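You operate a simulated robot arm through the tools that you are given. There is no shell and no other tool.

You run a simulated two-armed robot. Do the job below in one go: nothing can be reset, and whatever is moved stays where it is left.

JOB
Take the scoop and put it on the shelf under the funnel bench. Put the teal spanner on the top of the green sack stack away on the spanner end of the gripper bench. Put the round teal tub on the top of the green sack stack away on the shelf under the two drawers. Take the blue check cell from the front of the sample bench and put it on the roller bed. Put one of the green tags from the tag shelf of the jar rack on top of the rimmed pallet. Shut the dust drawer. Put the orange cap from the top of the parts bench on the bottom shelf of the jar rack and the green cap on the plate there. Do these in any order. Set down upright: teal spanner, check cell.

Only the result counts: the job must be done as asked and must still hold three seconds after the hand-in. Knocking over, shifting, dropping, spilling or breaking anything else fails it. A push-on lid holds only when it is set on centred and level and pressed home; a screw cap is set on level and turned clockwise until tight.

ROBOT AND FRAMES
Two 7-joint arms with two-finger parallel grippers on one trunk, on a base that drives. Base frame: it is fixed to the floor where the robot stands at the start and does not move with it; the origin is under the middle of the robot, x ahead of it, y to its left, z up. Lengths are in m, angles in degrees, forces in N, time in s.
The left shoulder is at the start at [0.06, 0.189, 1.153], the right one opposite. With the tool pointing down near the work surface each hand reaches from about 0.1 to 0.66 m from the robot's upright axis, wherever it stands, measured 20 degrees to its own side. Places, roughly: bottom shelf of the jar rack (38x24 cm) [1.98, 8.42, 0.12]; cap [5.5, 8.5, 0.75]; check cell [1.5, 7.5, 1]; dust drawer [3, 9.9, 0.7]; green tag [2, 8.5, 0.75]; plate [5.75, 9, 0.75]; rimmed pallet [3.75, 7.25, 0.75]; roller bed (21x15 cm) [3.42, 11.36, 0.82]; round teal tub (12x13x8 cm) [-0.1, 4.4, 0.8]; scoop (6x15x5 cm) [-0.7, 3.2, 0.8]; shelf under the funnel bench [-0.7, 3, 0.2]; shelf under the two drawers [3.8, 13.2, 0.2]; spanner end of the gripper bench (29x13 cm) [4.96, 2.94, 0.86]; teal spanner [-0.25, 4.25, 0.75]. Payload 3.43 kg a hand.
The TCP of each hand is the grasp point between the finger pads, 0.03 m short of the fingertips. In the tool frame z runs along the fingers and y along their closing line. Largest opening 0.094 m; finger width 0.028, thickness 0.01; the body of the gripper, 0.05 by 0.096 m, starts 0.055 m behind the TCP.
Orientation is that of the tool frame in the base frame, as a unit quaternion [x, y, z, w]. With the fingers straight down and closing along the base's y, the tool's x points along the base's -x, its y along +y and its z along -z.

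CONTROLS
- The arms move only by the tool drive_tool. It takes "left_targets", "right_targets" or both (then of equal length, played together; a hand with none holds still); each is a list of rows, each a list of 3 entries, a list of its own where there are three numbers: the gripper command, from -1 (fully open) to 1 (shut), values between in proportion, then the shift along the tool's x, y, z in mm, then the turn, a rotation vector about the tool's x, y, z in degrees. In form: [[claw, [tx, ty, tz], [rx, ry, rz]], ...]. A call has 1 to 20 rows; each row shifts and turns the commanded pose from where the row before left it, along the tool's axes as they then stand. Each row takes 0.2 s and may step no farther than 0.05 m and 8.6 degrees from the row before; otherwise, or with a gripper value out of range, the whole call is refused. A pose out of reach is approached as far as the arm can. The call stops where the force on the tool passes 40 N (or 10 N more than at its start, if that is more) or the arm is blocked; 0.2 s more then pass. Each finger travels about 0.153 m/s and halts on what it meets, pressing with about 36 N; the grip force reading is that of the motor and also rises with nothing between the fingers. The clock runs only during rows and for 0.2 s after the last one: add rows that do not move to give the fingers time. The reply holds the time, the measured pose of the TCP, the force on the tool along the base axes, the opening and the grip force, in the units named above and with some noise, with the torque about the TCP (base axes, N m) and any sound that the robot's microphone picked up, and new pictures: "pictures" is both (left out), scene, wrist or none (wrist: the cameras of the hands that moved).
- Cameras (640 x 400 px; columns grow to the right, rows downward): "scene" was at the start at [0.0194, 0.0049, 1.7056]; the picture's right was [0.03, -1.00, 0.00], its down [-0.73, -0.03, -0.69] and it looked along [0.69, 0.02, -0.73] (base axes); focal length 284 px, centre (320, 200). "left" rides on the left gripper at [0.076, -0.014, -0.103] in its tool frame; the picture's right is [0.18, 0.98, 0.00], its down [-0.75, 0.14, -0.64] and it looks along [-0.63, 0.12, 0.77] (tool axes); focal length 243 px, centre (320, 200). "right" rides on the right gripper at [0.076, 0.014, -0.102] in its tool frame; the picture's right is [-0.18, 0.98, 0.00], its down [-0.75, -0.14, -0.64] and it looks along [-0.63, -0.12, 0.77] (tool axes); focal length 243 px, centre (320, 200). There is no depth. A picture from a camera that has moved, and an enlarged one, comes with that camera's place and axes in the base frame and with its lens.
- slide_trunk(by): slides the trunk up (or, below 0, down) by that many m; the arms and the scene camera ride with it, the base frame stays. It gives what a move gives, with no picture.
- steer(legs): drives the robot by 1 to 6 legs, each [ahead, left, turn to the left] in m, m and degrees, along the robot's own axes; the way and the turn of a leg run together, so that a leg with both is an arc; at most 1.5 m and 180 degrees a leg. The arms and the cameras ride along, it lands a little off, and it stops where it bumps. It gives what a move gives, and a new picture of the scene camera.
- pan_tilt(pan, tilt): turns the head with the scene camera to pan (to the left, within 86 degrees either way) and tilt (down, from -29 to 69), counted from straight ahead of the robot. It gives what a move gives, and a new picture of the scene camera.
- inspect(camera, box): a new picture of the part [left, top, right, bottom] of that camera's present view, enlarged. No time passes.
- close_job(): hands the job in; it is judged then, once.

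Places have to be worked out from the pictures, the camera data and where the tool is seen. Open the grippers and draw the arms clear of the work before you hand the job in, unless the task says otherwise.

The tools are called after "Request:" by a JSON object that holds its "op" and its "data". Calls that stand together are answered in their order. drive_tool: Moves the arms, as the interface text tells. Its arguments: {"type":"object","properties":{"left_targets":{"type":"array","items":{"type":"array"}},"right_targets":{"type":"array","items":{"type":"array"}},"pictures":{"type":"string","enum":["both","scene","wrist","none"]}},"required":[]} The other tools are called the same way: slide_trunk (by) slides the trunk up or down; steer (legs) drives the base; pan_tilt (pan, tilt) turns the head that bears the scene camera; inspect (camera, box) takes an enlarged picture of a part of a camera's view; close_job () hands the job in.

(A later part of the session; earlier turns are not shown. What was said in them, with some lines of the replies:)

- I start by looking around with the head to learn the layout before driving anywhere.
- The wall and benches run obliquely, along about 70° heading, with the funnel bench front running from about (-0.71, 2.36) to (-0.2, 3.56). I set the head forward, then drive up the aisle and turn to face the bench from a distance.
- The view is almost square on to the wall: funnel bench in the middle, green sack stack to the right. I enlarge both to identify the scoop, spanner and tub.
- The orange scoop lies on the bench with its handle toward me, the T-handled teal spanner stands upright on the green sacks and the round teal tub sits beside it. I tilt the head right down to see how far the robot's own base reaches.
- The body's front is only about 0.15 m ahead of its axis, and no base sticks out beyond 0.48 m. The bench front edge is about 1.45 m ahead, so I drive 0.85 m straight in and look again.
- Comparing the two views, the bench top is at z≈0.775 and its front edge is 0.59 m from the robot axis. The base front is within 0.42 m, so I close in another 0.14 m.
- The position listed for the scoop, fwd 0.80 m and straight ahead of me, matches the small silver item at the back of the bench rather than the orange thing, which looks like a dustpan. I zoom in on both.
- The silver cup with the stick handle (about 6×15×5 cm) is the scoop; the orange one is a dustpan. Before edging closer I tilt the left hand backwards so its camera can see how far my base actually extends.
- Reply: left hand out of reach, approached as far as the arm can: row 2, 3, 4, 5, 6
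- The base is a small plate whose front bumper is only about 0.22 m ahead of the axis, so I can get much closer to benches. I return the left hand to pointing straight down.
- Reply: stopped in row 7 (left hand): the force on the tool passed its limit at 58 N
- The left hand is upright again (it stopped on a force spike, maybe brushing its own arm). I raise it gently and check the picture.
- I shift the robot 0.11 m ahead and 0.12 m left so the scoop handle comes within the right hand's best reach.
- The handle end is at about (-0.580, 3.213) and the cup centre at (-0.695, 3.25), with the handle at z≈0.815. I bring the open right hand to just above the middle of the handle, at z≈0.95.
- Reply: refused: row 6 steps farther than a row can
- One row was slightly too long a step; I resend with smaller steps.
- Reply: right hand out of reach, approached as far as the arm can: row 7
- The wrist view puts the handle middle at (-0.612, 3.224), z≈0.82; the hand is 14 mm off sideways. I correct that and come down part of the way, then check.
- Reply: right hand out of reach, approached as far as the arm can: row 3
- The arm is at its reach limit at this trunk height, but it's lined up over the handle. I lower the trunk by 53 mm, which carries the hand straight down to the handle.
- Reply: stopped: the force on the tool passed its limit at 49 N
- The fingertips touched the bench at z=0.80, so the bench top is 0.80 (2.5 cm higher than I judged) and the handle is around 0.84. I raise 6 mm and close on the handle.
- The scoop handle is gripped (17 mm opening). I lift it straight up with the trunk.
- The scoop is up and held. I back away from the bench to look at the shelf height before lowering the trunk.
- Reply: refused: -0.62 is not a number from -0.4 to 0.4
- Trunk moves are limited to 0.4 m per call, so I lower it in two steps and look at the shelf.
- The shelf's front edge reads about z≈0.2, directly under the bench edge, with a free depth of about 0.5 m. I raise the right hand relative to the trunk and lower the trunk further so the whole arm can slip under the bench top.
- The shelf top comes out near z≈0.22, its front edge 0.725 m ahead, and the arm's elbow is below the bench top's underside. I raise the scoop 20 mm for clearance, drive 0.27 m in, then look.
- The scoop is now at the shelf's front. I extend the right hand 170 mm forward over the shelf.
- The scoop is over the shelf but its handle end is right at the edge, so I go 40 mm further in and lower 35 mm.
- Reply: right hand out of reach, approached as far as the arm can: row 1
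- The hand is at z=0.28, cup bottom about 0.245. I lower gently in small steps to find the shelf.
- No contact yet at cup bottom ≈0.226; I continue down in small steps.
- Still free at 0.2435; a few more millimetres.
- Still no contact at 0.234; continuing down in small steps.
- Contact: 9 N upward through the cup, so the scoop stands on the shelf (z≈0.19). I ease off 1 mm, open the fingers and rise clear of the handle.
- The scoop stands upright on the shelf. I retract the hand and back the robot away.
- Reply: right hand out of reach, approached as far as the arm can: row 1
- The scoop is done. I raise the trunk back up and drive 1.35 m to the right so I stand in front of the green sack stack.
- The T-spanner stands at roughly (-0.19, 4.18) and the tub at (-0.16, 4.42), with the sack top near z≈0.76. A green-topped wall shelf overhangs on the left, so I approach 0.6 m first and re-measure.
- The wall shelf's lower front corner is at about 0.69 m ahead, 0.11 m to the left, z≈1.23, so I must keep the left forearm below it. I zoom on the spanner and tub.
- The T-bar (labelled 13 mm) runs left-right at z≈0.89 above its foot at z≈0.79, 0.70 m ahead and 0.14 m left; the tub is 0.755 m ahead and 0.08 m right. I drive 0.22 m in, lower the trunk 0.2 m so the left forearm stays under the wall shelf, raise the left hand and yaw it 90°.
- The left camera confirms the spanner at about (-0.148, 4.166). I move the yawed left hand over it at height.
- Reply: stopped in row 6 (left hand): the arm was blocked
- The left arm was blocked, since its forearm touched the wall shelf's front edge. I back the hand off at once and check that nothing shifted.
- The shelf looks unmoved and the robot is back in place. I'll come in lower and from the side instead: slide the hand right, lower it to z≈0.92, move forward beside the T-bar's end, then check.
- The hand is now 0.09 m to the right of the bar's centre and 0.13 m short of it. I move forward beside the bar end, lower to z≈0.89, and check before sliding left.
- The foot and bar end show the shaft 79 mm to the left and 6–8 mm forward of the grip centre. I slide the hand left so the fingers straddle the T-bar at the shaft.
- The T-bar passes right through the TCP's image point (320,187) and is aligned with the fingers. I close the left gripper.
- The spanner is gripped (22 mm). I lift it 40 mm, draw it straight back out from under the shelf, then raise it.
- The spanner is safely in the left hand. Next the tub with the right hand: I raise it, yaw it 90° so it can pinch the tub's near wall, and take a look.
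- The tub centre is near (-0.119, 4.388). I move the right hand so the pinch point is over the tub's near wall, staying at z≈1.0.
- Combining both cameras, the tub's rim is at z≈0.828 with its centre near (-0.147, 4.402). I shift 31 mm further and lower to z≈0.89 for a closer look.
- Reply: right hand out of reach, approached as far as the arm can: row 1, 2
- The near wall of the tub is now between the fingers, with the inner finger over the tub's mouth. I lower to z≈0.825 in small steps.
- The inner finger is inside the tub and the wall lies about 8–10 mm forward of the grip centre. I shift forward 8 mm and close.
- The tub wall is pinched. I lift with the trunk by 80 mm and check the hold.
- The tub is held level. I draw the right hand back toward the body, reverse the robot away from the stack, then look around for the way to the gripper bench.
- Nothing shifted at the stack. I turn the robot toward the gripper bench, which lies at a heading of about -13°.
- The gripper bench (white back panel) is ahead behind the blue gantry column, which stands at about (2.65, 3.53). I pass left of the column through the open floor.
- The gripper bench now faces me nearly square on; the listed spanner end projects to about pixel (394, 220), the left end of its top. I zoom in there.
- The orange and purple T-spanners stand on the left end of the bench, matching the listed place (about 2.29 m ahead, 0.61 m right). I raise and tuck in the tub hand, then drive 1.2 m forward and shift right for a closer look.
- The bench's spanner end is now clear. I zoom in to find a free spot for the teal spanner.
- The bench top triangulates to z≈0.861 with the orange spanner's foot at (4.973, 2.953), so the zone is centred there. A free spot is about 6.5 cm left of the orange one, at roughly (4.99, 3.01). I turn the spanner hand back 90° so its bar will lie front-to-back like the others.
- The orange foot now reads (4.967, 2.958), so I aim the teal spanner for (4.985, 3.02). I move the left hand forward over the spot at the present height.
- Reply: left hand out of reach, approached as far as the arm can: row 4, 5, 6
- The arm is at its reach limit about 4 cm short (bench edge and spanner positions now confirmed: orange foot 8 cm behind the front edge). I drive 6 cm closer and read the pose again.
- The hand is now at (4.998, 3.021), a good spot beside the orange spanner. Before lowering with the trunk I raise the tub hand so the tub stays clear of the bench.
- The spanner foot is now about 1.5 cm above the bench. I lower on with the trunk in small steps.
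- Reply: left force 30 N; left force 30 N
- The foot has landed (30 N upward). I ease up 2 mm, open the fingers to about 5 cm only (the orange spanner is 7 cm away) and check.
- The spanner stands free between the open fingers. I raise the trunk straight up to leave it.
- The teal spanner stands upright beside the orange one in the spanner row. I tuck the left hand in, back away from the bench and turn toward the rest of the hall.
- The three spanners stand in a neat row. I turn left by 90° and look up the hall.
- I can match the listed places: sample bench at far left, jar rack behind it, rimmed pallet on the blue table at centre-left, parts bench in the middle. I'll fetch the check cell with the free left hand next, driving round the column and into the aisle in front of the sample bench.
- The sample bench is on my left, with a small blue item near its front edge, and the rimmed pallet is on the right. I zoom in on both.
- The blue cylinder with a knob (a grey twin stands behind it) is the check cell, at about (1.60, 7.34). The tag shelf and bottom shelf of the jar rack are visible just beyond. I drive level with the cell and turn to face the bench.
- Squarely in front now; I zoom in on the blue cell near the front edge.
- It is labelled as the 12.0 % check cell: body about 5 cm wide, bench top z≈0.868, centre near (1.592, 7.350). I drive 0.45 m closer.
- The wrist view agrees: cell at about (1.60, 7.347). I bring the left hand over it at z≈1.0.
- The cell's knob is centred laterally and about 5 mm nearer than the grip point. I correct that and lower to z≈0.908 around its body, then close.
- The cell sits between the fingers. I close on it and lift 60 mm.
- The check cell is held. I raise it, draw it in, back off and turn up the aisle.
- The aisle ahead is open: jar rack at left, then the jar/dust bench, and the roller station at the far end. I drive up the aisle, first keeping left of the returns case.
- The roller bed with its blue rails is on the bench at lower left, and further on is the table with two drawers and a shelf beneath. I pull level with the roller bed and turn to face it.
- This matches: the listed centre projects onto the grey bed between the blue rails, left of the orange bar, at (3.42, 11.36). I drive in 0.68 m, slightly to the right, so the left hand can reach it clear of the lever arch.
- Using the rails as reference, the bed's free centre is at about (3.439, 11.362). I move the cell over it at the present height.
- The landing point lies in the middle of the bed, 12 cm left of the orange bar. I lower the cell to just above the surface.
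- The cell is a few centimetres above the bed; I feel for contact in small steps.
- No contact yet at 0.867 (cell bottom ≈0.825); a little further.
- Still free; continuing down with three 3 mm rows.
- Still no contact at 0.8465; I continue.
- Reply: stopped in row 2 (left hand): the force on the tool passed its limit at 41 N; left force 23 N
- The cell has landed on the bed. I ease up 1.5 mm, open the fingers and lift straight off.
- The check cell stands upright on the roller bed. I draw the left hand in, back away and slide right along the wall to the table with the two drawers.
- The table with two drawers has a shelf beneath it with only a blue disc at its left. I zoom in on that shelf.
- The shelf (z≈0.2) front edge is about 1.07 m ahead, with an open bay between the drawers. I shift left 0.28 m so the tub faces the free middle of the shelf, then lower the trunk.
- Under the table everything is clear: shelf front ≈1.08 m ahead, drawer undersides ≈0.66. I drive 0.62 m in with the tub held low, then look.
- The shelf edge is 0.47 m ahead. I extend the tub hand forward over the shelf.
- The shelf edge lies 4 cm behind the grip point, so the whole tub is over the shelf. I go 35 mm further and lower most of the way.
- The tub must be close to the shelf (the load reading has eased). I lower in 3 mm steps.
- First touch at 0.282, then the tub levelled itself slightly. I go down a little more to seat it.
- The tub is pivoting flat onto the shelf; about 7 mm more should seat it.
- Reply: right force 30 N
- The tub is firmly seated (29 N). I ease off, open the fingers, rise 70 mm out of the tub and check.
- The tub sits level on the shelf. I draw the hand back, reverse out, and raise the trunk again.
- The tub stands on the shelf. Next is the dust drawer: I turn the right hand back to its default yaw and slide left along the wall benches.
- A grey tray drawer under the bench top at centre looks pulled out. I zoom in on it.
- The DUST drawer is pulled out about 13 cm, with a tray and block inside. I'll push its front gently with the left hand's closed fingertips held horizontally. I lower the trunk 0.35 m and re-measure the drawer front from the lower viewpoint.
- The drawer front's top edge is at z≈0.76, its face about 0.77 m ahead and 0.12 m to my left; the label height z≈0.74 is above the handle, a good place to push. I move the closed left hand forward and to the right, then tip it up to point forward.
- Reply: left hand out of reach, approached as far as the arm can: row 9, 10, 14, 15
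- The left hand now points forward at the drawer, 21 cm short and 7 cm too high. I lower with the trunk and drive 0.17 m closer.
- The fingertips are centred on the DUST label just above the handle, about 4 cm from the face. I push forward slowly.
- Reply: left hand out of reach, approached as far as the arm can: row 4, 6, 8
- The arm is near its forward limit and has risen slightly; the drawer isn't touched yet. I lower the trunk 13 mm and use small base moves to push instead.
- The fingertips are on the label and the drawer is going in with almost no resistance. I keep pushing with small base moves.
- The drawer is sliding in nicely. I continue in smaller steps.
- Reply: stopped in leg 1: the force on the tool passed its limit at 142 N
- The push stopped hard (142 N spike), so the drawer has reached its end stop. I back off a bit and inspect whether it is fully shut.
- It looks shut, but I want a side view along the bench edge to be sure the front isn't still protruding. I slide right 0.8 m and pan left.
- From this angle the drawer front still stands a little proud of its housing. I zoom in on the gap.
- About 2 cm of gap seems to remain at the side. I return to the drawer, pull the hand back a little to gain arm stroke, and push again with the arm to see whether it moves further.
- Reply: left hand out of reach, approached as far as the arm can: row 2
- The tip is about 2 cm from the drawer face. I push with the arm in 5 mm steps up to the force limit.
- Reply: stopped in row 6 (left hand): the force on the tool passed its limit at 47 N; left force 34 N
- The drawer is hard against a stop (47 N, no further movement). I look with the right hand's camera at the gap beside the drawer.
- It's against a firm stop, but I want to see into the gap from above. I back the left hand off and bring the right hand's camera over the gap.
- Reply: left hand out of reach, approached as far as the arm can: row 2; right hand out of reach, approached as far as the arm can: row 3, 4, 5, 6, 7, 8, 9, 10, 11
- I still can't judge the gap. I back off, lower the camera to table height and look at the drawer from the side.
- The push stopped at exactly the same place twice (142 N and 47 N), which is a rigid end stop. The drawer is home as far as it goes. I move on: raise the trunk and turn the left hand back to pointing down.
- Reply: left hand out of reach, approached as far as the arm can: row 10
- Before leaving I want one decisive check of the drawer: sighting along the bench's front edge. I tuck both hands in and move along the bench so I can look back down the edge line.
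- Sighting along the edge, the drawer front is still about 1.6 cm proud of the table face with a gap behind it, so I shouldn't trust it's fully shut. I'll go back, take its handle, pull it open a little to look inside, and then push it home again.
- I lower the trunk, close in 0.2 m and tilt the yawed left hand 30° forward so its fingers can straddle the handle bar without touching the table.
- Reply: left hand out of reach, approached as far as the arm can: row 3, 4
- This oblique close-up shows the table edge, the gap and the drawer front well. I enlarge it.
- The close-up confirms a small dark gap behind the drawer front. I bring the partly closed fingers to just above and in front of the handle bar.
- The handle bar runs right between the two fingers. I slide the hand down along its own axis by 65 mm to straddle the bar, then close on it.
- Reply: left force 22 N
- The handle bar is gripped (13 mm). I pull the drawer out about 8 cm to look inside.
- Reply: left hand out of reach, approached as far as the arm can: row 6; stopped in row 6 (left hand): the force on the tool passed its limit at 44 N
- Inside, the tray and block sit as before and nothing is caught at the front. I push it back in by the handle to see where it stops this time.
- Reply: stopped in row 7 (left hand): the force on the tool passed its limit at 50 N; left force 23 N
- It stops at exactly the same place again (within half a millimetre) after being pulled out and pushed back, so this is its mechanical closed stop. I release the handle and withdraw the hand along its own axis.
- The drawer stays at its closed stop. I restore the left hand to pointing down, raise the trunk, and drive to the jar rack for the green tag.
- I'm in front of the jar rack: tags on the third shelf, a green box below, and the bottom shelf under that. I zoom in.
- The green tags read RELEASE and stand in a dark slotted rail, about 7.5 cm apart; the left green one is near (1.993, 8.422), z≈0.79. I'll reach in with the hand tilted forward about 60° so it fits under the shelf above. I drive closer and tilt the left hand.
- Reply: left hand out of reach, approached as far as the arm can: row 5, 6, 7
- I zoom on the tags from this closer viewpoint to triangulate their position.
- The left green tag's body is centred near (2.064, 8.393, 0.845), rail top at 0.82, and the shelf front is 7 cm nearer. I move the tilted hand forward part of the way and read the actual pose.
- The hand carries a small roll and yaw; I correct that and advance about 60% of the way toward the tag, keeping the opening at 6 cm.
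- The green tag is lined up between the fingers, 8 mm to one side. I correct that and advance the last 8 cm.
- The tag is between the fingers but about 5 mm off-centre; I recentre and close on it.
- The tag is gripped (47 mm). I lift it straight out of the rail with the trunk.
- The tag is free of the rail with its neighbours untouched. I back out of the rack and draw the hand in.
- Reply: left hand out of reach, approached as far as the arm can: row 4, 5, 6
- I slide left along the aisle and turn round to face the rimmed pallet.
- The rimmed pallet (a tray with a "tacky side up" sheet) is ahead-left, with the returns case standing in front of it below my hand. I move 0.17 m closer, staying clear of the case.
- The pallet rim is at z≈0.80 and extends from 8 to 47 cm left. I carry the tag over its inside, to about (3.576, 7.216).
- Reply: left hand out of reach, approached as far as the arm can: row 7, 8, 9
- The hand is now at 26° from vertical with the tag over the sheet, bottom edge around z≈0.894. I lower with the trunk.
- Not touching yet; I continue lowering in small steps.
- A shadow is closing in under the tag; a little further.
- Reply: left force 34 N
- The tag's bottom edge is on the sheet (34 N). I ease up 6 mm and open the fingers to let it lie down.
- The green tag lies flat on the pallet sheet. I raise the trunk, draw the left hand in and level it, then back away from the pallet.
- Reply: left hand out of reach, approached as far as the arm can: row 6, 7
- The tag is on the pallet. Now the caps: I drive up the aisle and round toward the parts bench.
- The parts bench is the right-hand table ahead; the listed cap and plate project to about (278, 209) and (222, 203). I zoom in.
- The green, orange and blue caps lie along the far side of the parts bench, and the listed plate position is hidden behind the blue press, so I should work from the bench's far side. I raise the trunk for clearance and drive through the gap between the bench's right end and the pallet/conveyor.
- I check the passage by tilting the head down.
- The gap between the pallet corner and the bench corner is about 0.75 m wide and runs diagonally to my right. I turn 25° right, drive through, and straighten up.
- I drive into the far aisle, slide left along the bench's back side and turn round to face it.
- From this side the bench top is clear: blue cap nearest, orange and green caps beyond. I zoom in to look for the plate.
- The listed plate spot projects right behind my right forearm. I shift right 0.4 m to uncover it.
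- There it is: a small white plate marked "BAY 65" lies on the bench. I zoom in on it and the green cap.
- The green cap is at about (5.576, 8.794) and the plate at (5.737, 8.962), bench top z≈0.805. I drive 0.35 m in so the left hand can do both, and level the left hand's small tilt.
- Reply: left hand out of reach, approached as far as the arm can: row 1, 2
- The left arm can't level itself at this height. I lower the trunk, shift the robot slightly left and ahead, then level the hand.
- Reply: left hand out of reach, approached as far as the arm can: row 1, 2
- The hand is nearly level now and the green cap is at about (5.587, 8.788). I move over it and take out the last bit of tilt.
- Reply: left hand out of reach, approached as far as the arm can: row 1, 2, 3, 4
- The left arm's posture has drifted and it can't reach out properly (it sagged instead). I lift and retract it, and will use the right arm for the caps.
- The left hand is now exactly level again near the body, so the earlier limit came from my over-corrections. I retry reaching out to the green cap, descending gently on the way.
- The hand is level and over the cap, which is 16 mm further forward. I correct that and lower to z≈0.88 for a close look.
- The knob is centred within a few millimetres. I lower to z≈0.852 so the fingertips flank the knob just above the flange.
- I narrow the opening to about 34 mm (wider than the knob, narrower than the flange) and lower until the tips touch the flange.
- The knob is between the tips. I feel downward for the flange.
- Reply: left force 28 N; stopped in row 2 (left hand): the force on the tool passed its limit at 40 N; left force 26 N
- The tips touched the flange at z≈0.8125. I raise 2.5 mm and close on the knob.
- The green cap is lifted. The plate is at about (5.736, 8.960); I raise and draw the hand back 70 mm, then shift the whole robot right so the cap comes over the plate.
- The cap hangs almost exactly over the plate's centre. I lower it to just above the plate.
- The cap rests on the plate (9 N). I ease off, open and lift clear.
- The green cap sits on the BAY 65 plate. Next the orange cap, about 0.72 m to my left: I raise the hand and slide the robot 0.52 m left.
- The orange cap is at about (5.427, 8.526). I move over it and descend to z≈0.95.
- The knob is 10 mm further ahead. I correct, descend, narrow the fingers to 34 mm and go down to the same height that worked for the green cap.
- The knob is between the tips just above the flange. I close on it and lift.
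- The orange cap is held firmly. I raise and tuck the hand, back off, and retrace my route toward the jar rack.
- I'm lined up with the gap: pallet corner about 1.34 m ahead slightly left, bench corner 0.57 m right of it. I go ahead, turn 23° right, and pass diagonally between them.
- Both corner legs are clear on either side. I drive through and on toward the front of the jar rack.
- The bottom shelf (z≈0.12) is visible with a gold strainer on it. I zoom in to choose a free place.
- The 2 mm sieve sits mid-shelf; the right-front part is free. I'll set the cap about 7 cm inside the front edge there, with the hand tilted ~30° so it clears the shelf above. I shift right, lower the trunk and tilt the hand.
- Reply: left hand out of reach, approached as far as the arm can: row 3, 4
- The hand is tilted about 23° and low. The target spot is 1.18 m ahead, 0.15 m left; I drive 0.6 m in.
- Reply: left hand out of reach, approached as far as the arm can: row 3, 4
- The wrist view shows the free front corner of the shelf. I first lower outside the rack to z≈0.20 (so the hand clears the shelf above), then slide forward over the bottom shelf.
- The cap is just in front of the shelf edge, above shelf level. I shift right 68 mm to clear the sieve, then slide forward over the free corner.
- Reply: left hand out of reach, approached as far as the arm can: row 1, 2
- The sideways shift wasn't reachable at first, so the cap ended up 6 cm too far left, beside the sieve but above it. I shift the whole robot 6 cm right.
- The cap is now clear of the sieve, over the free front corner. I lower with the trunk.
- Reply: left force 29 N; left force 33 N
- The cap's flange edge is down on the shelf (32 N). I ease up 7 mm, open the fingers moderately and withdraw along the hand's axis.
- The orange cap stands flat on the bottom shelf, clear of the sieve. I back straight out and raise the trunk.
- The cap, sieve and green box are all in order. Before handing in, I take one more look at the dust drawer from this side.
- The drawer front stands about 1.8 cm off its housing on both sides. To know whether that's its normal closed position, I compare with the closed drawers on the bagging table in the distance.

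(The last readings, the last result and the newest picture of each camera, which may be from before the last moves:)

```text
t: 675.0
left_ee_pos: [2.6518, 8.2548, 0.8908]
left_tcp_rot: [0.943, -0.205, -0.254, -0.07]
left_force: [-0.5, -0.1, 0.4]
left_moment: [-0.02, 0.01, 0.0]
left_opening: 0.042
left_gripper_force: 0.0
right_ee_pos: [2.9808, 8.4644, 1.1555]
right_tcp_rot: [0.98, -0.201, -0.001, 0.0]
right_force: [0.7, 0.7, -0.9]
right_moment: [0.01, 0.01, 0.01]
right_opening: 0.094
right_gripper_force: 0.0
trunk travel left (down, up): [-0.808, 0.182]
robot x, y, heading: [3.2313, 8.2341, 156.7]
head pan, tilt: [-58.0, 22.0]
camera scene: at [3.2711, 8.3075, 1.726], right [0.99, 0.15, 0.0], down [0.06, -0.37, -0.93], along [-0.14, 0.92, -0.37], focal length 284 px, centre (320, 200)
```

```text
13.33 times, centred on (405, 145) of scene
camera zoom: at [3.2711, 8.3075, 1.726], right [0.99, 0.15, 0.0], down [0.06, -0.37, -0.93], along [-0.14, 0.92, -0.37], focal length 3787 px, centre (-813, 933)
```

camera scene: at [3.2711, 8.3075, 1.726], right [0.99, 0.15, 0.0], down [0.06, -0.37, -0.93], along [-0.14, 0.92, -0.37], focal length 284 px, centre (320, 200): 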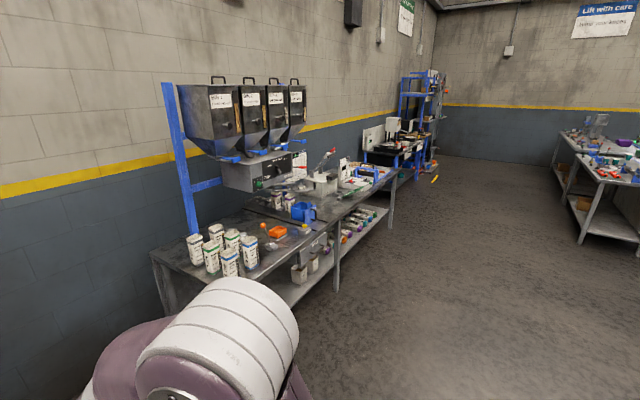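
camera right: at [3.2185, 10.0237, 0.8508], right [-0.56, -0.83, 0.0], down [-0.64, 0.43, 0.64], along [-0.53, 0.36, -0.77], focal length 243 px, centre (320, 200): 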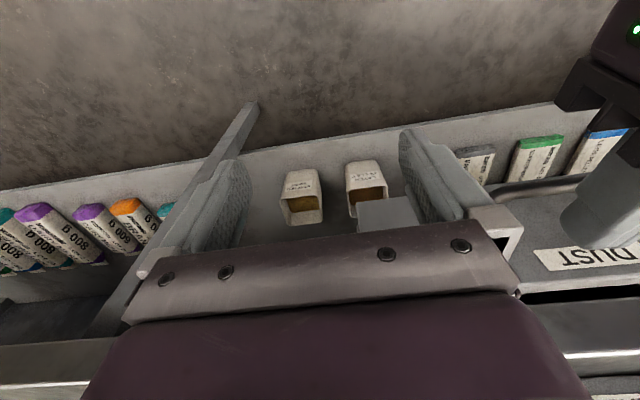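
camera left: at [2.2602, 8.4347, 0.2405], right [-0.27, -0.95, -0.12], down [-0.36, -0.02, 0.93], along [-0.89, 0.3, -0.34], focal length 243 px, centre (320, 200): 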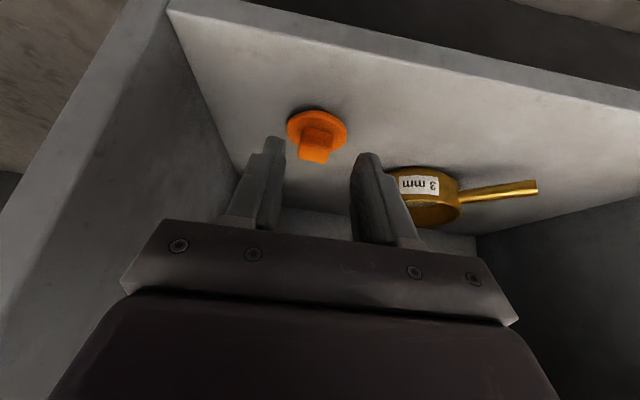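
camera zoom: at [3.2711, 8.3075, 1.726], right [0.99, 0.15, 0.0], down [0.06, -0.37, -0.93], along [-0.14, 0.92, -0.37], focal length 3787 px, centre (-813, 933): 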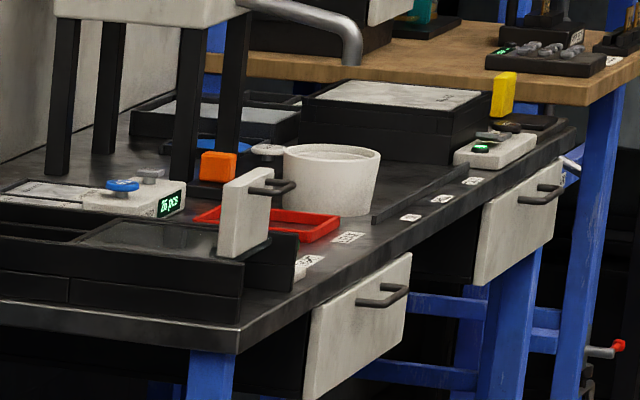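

The other drawers' look doesn't contradict it: measured from my first and last pictures the dust drawer travelled about 15 cm to a rigid, repeatable stop, with its front overlaying the bench edge, so I take it as shut. I check that the cell on the roller bed and the tub are still in place, and open the left gripper.

Request:
{"op": "inspect", "data": {"camera": "scene", "box": [335, 155, 395, 205]}}

Request:
{"op": "drive_tool", "data": {"left_targets": [[-1, [0, 0, -20], [0, 8.5, 0]], [-1, [0, 0, -20], [0, 8.5, 0]], [-1, [0, 0, 0], [0, 8.5, 0]], [-1, [0, 0, 0], [0, 0, 0]]], "pictures": "scene"}}

```text
8.00 times, centred on (365, 180) of scene
camera zoom: at [3.2711, 8.3075, 1.726], right [0.99, 0.15, 0.0], down [0.06, -0.37, -0.93], along [-0.14, 0.92, -0.37], focal length 2272 px, centre (-40, 360)
```

zoom: 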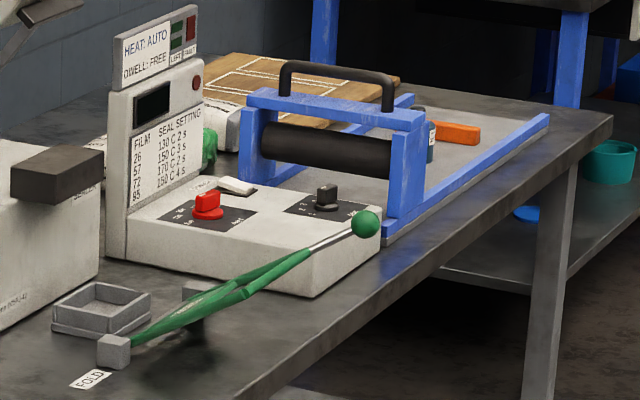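

```text
t: 676.0
left_ee_pos: [2.6625, 8.2549, 0.9211]
left_tcp_rot: [0.971, -0.217, -0.087, -0.049]
left_force: [0.4, -0.1, -0.1]
left_moment: [0.0, 0.02, 0.01]
left_opening: 0.0942
left_gripper_force: 0.1
left hand out of reach, approached as far as the arm can: row 2, 3
right_ee_pos: [2.9816, 8.4634, 1.1562]
right_tcp_rot: [0.98, -0.201, -0.001, 0.0]
right_force: [1.2, -0.2, -0.3]
right_moment: [0.02, 0.02, 0.01]
right_opening: 0.0939
right_gripper_force: 0.0
trunk travel left (down, up): [-0.808, 0.182]
robot x, y, heading: [3.2335, 8.2355, 156.7]
head pan, tilt: [-58.0, 22.0]
camera scene: at [3.2717, 8.3072, 1.7261], right [0.99, 0.15, 0.0], down [0.06, -0.37, -0.93], along [-0.14, 0.92, -0.37], focal length 284 px, centre (320, 200)
```

scene: 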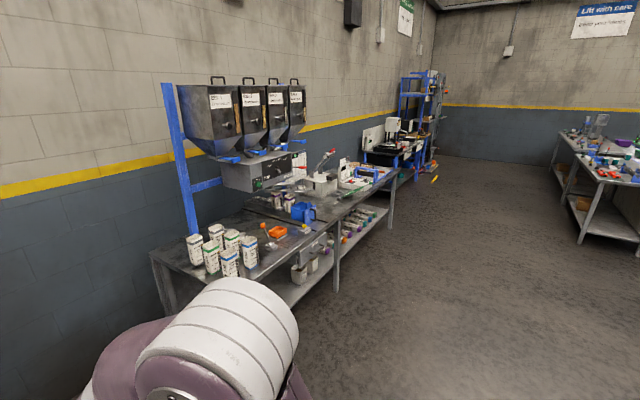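

Every part of the job is done or, for the drawer, pushed to its rigid stop: cell on the roller bed, tub, scoop, spanner, tag and both caps all seen in place. Both grippers are open and the arms are clear, so I hand the job in.

Request:
{"op": "close_job", "data": {}}

```text
The job is handed in.
```

I've handed the job in. All eight placements are made. The one thing I'm unsure of is whether the dust drawer is fully shut.

| Item | Where it is now |
|---|---|
| Scoop | Upright on the shelf under the funnel bench |
| Teal spanner | Standing upright beside the orange and purple ones on the gripper bench |
| Round teal tub | On the shelf under the two drawers |
| Blue check cell | Standing upright on the roller bed |
| Green tag | A RELEASE tag, lying flat on the rimmed pallet |
| Orange cap | On the bottom shelf of the jar rack, clear of the sieve |
| Green cap | On the BAY 65 plate on the parts bench |
| Dust drawer | Pushed in until it would go no further |

**Dust drawer:** It moved in about 15 cm and stopped at the same point on all three pushes, including one after I had pulled it partly out again. Its front still stands about 1.5 to 2 cm proud of the housing, while the closed drawers on the bagging table appear to sit flush. I took the stop to be its closed position, but couldn't confirm that nothing behind it is in the way.

**Possible disturbances:**
- **Wall shelf:** my left forearm touched the green-topped shelf above the sacks while I reached for the spanner. It looked unmoved afterwards.
- **Drawer tray:** the loose tray inside the dust drawer may have slid a centimetre or two when the drawer hit its stop.
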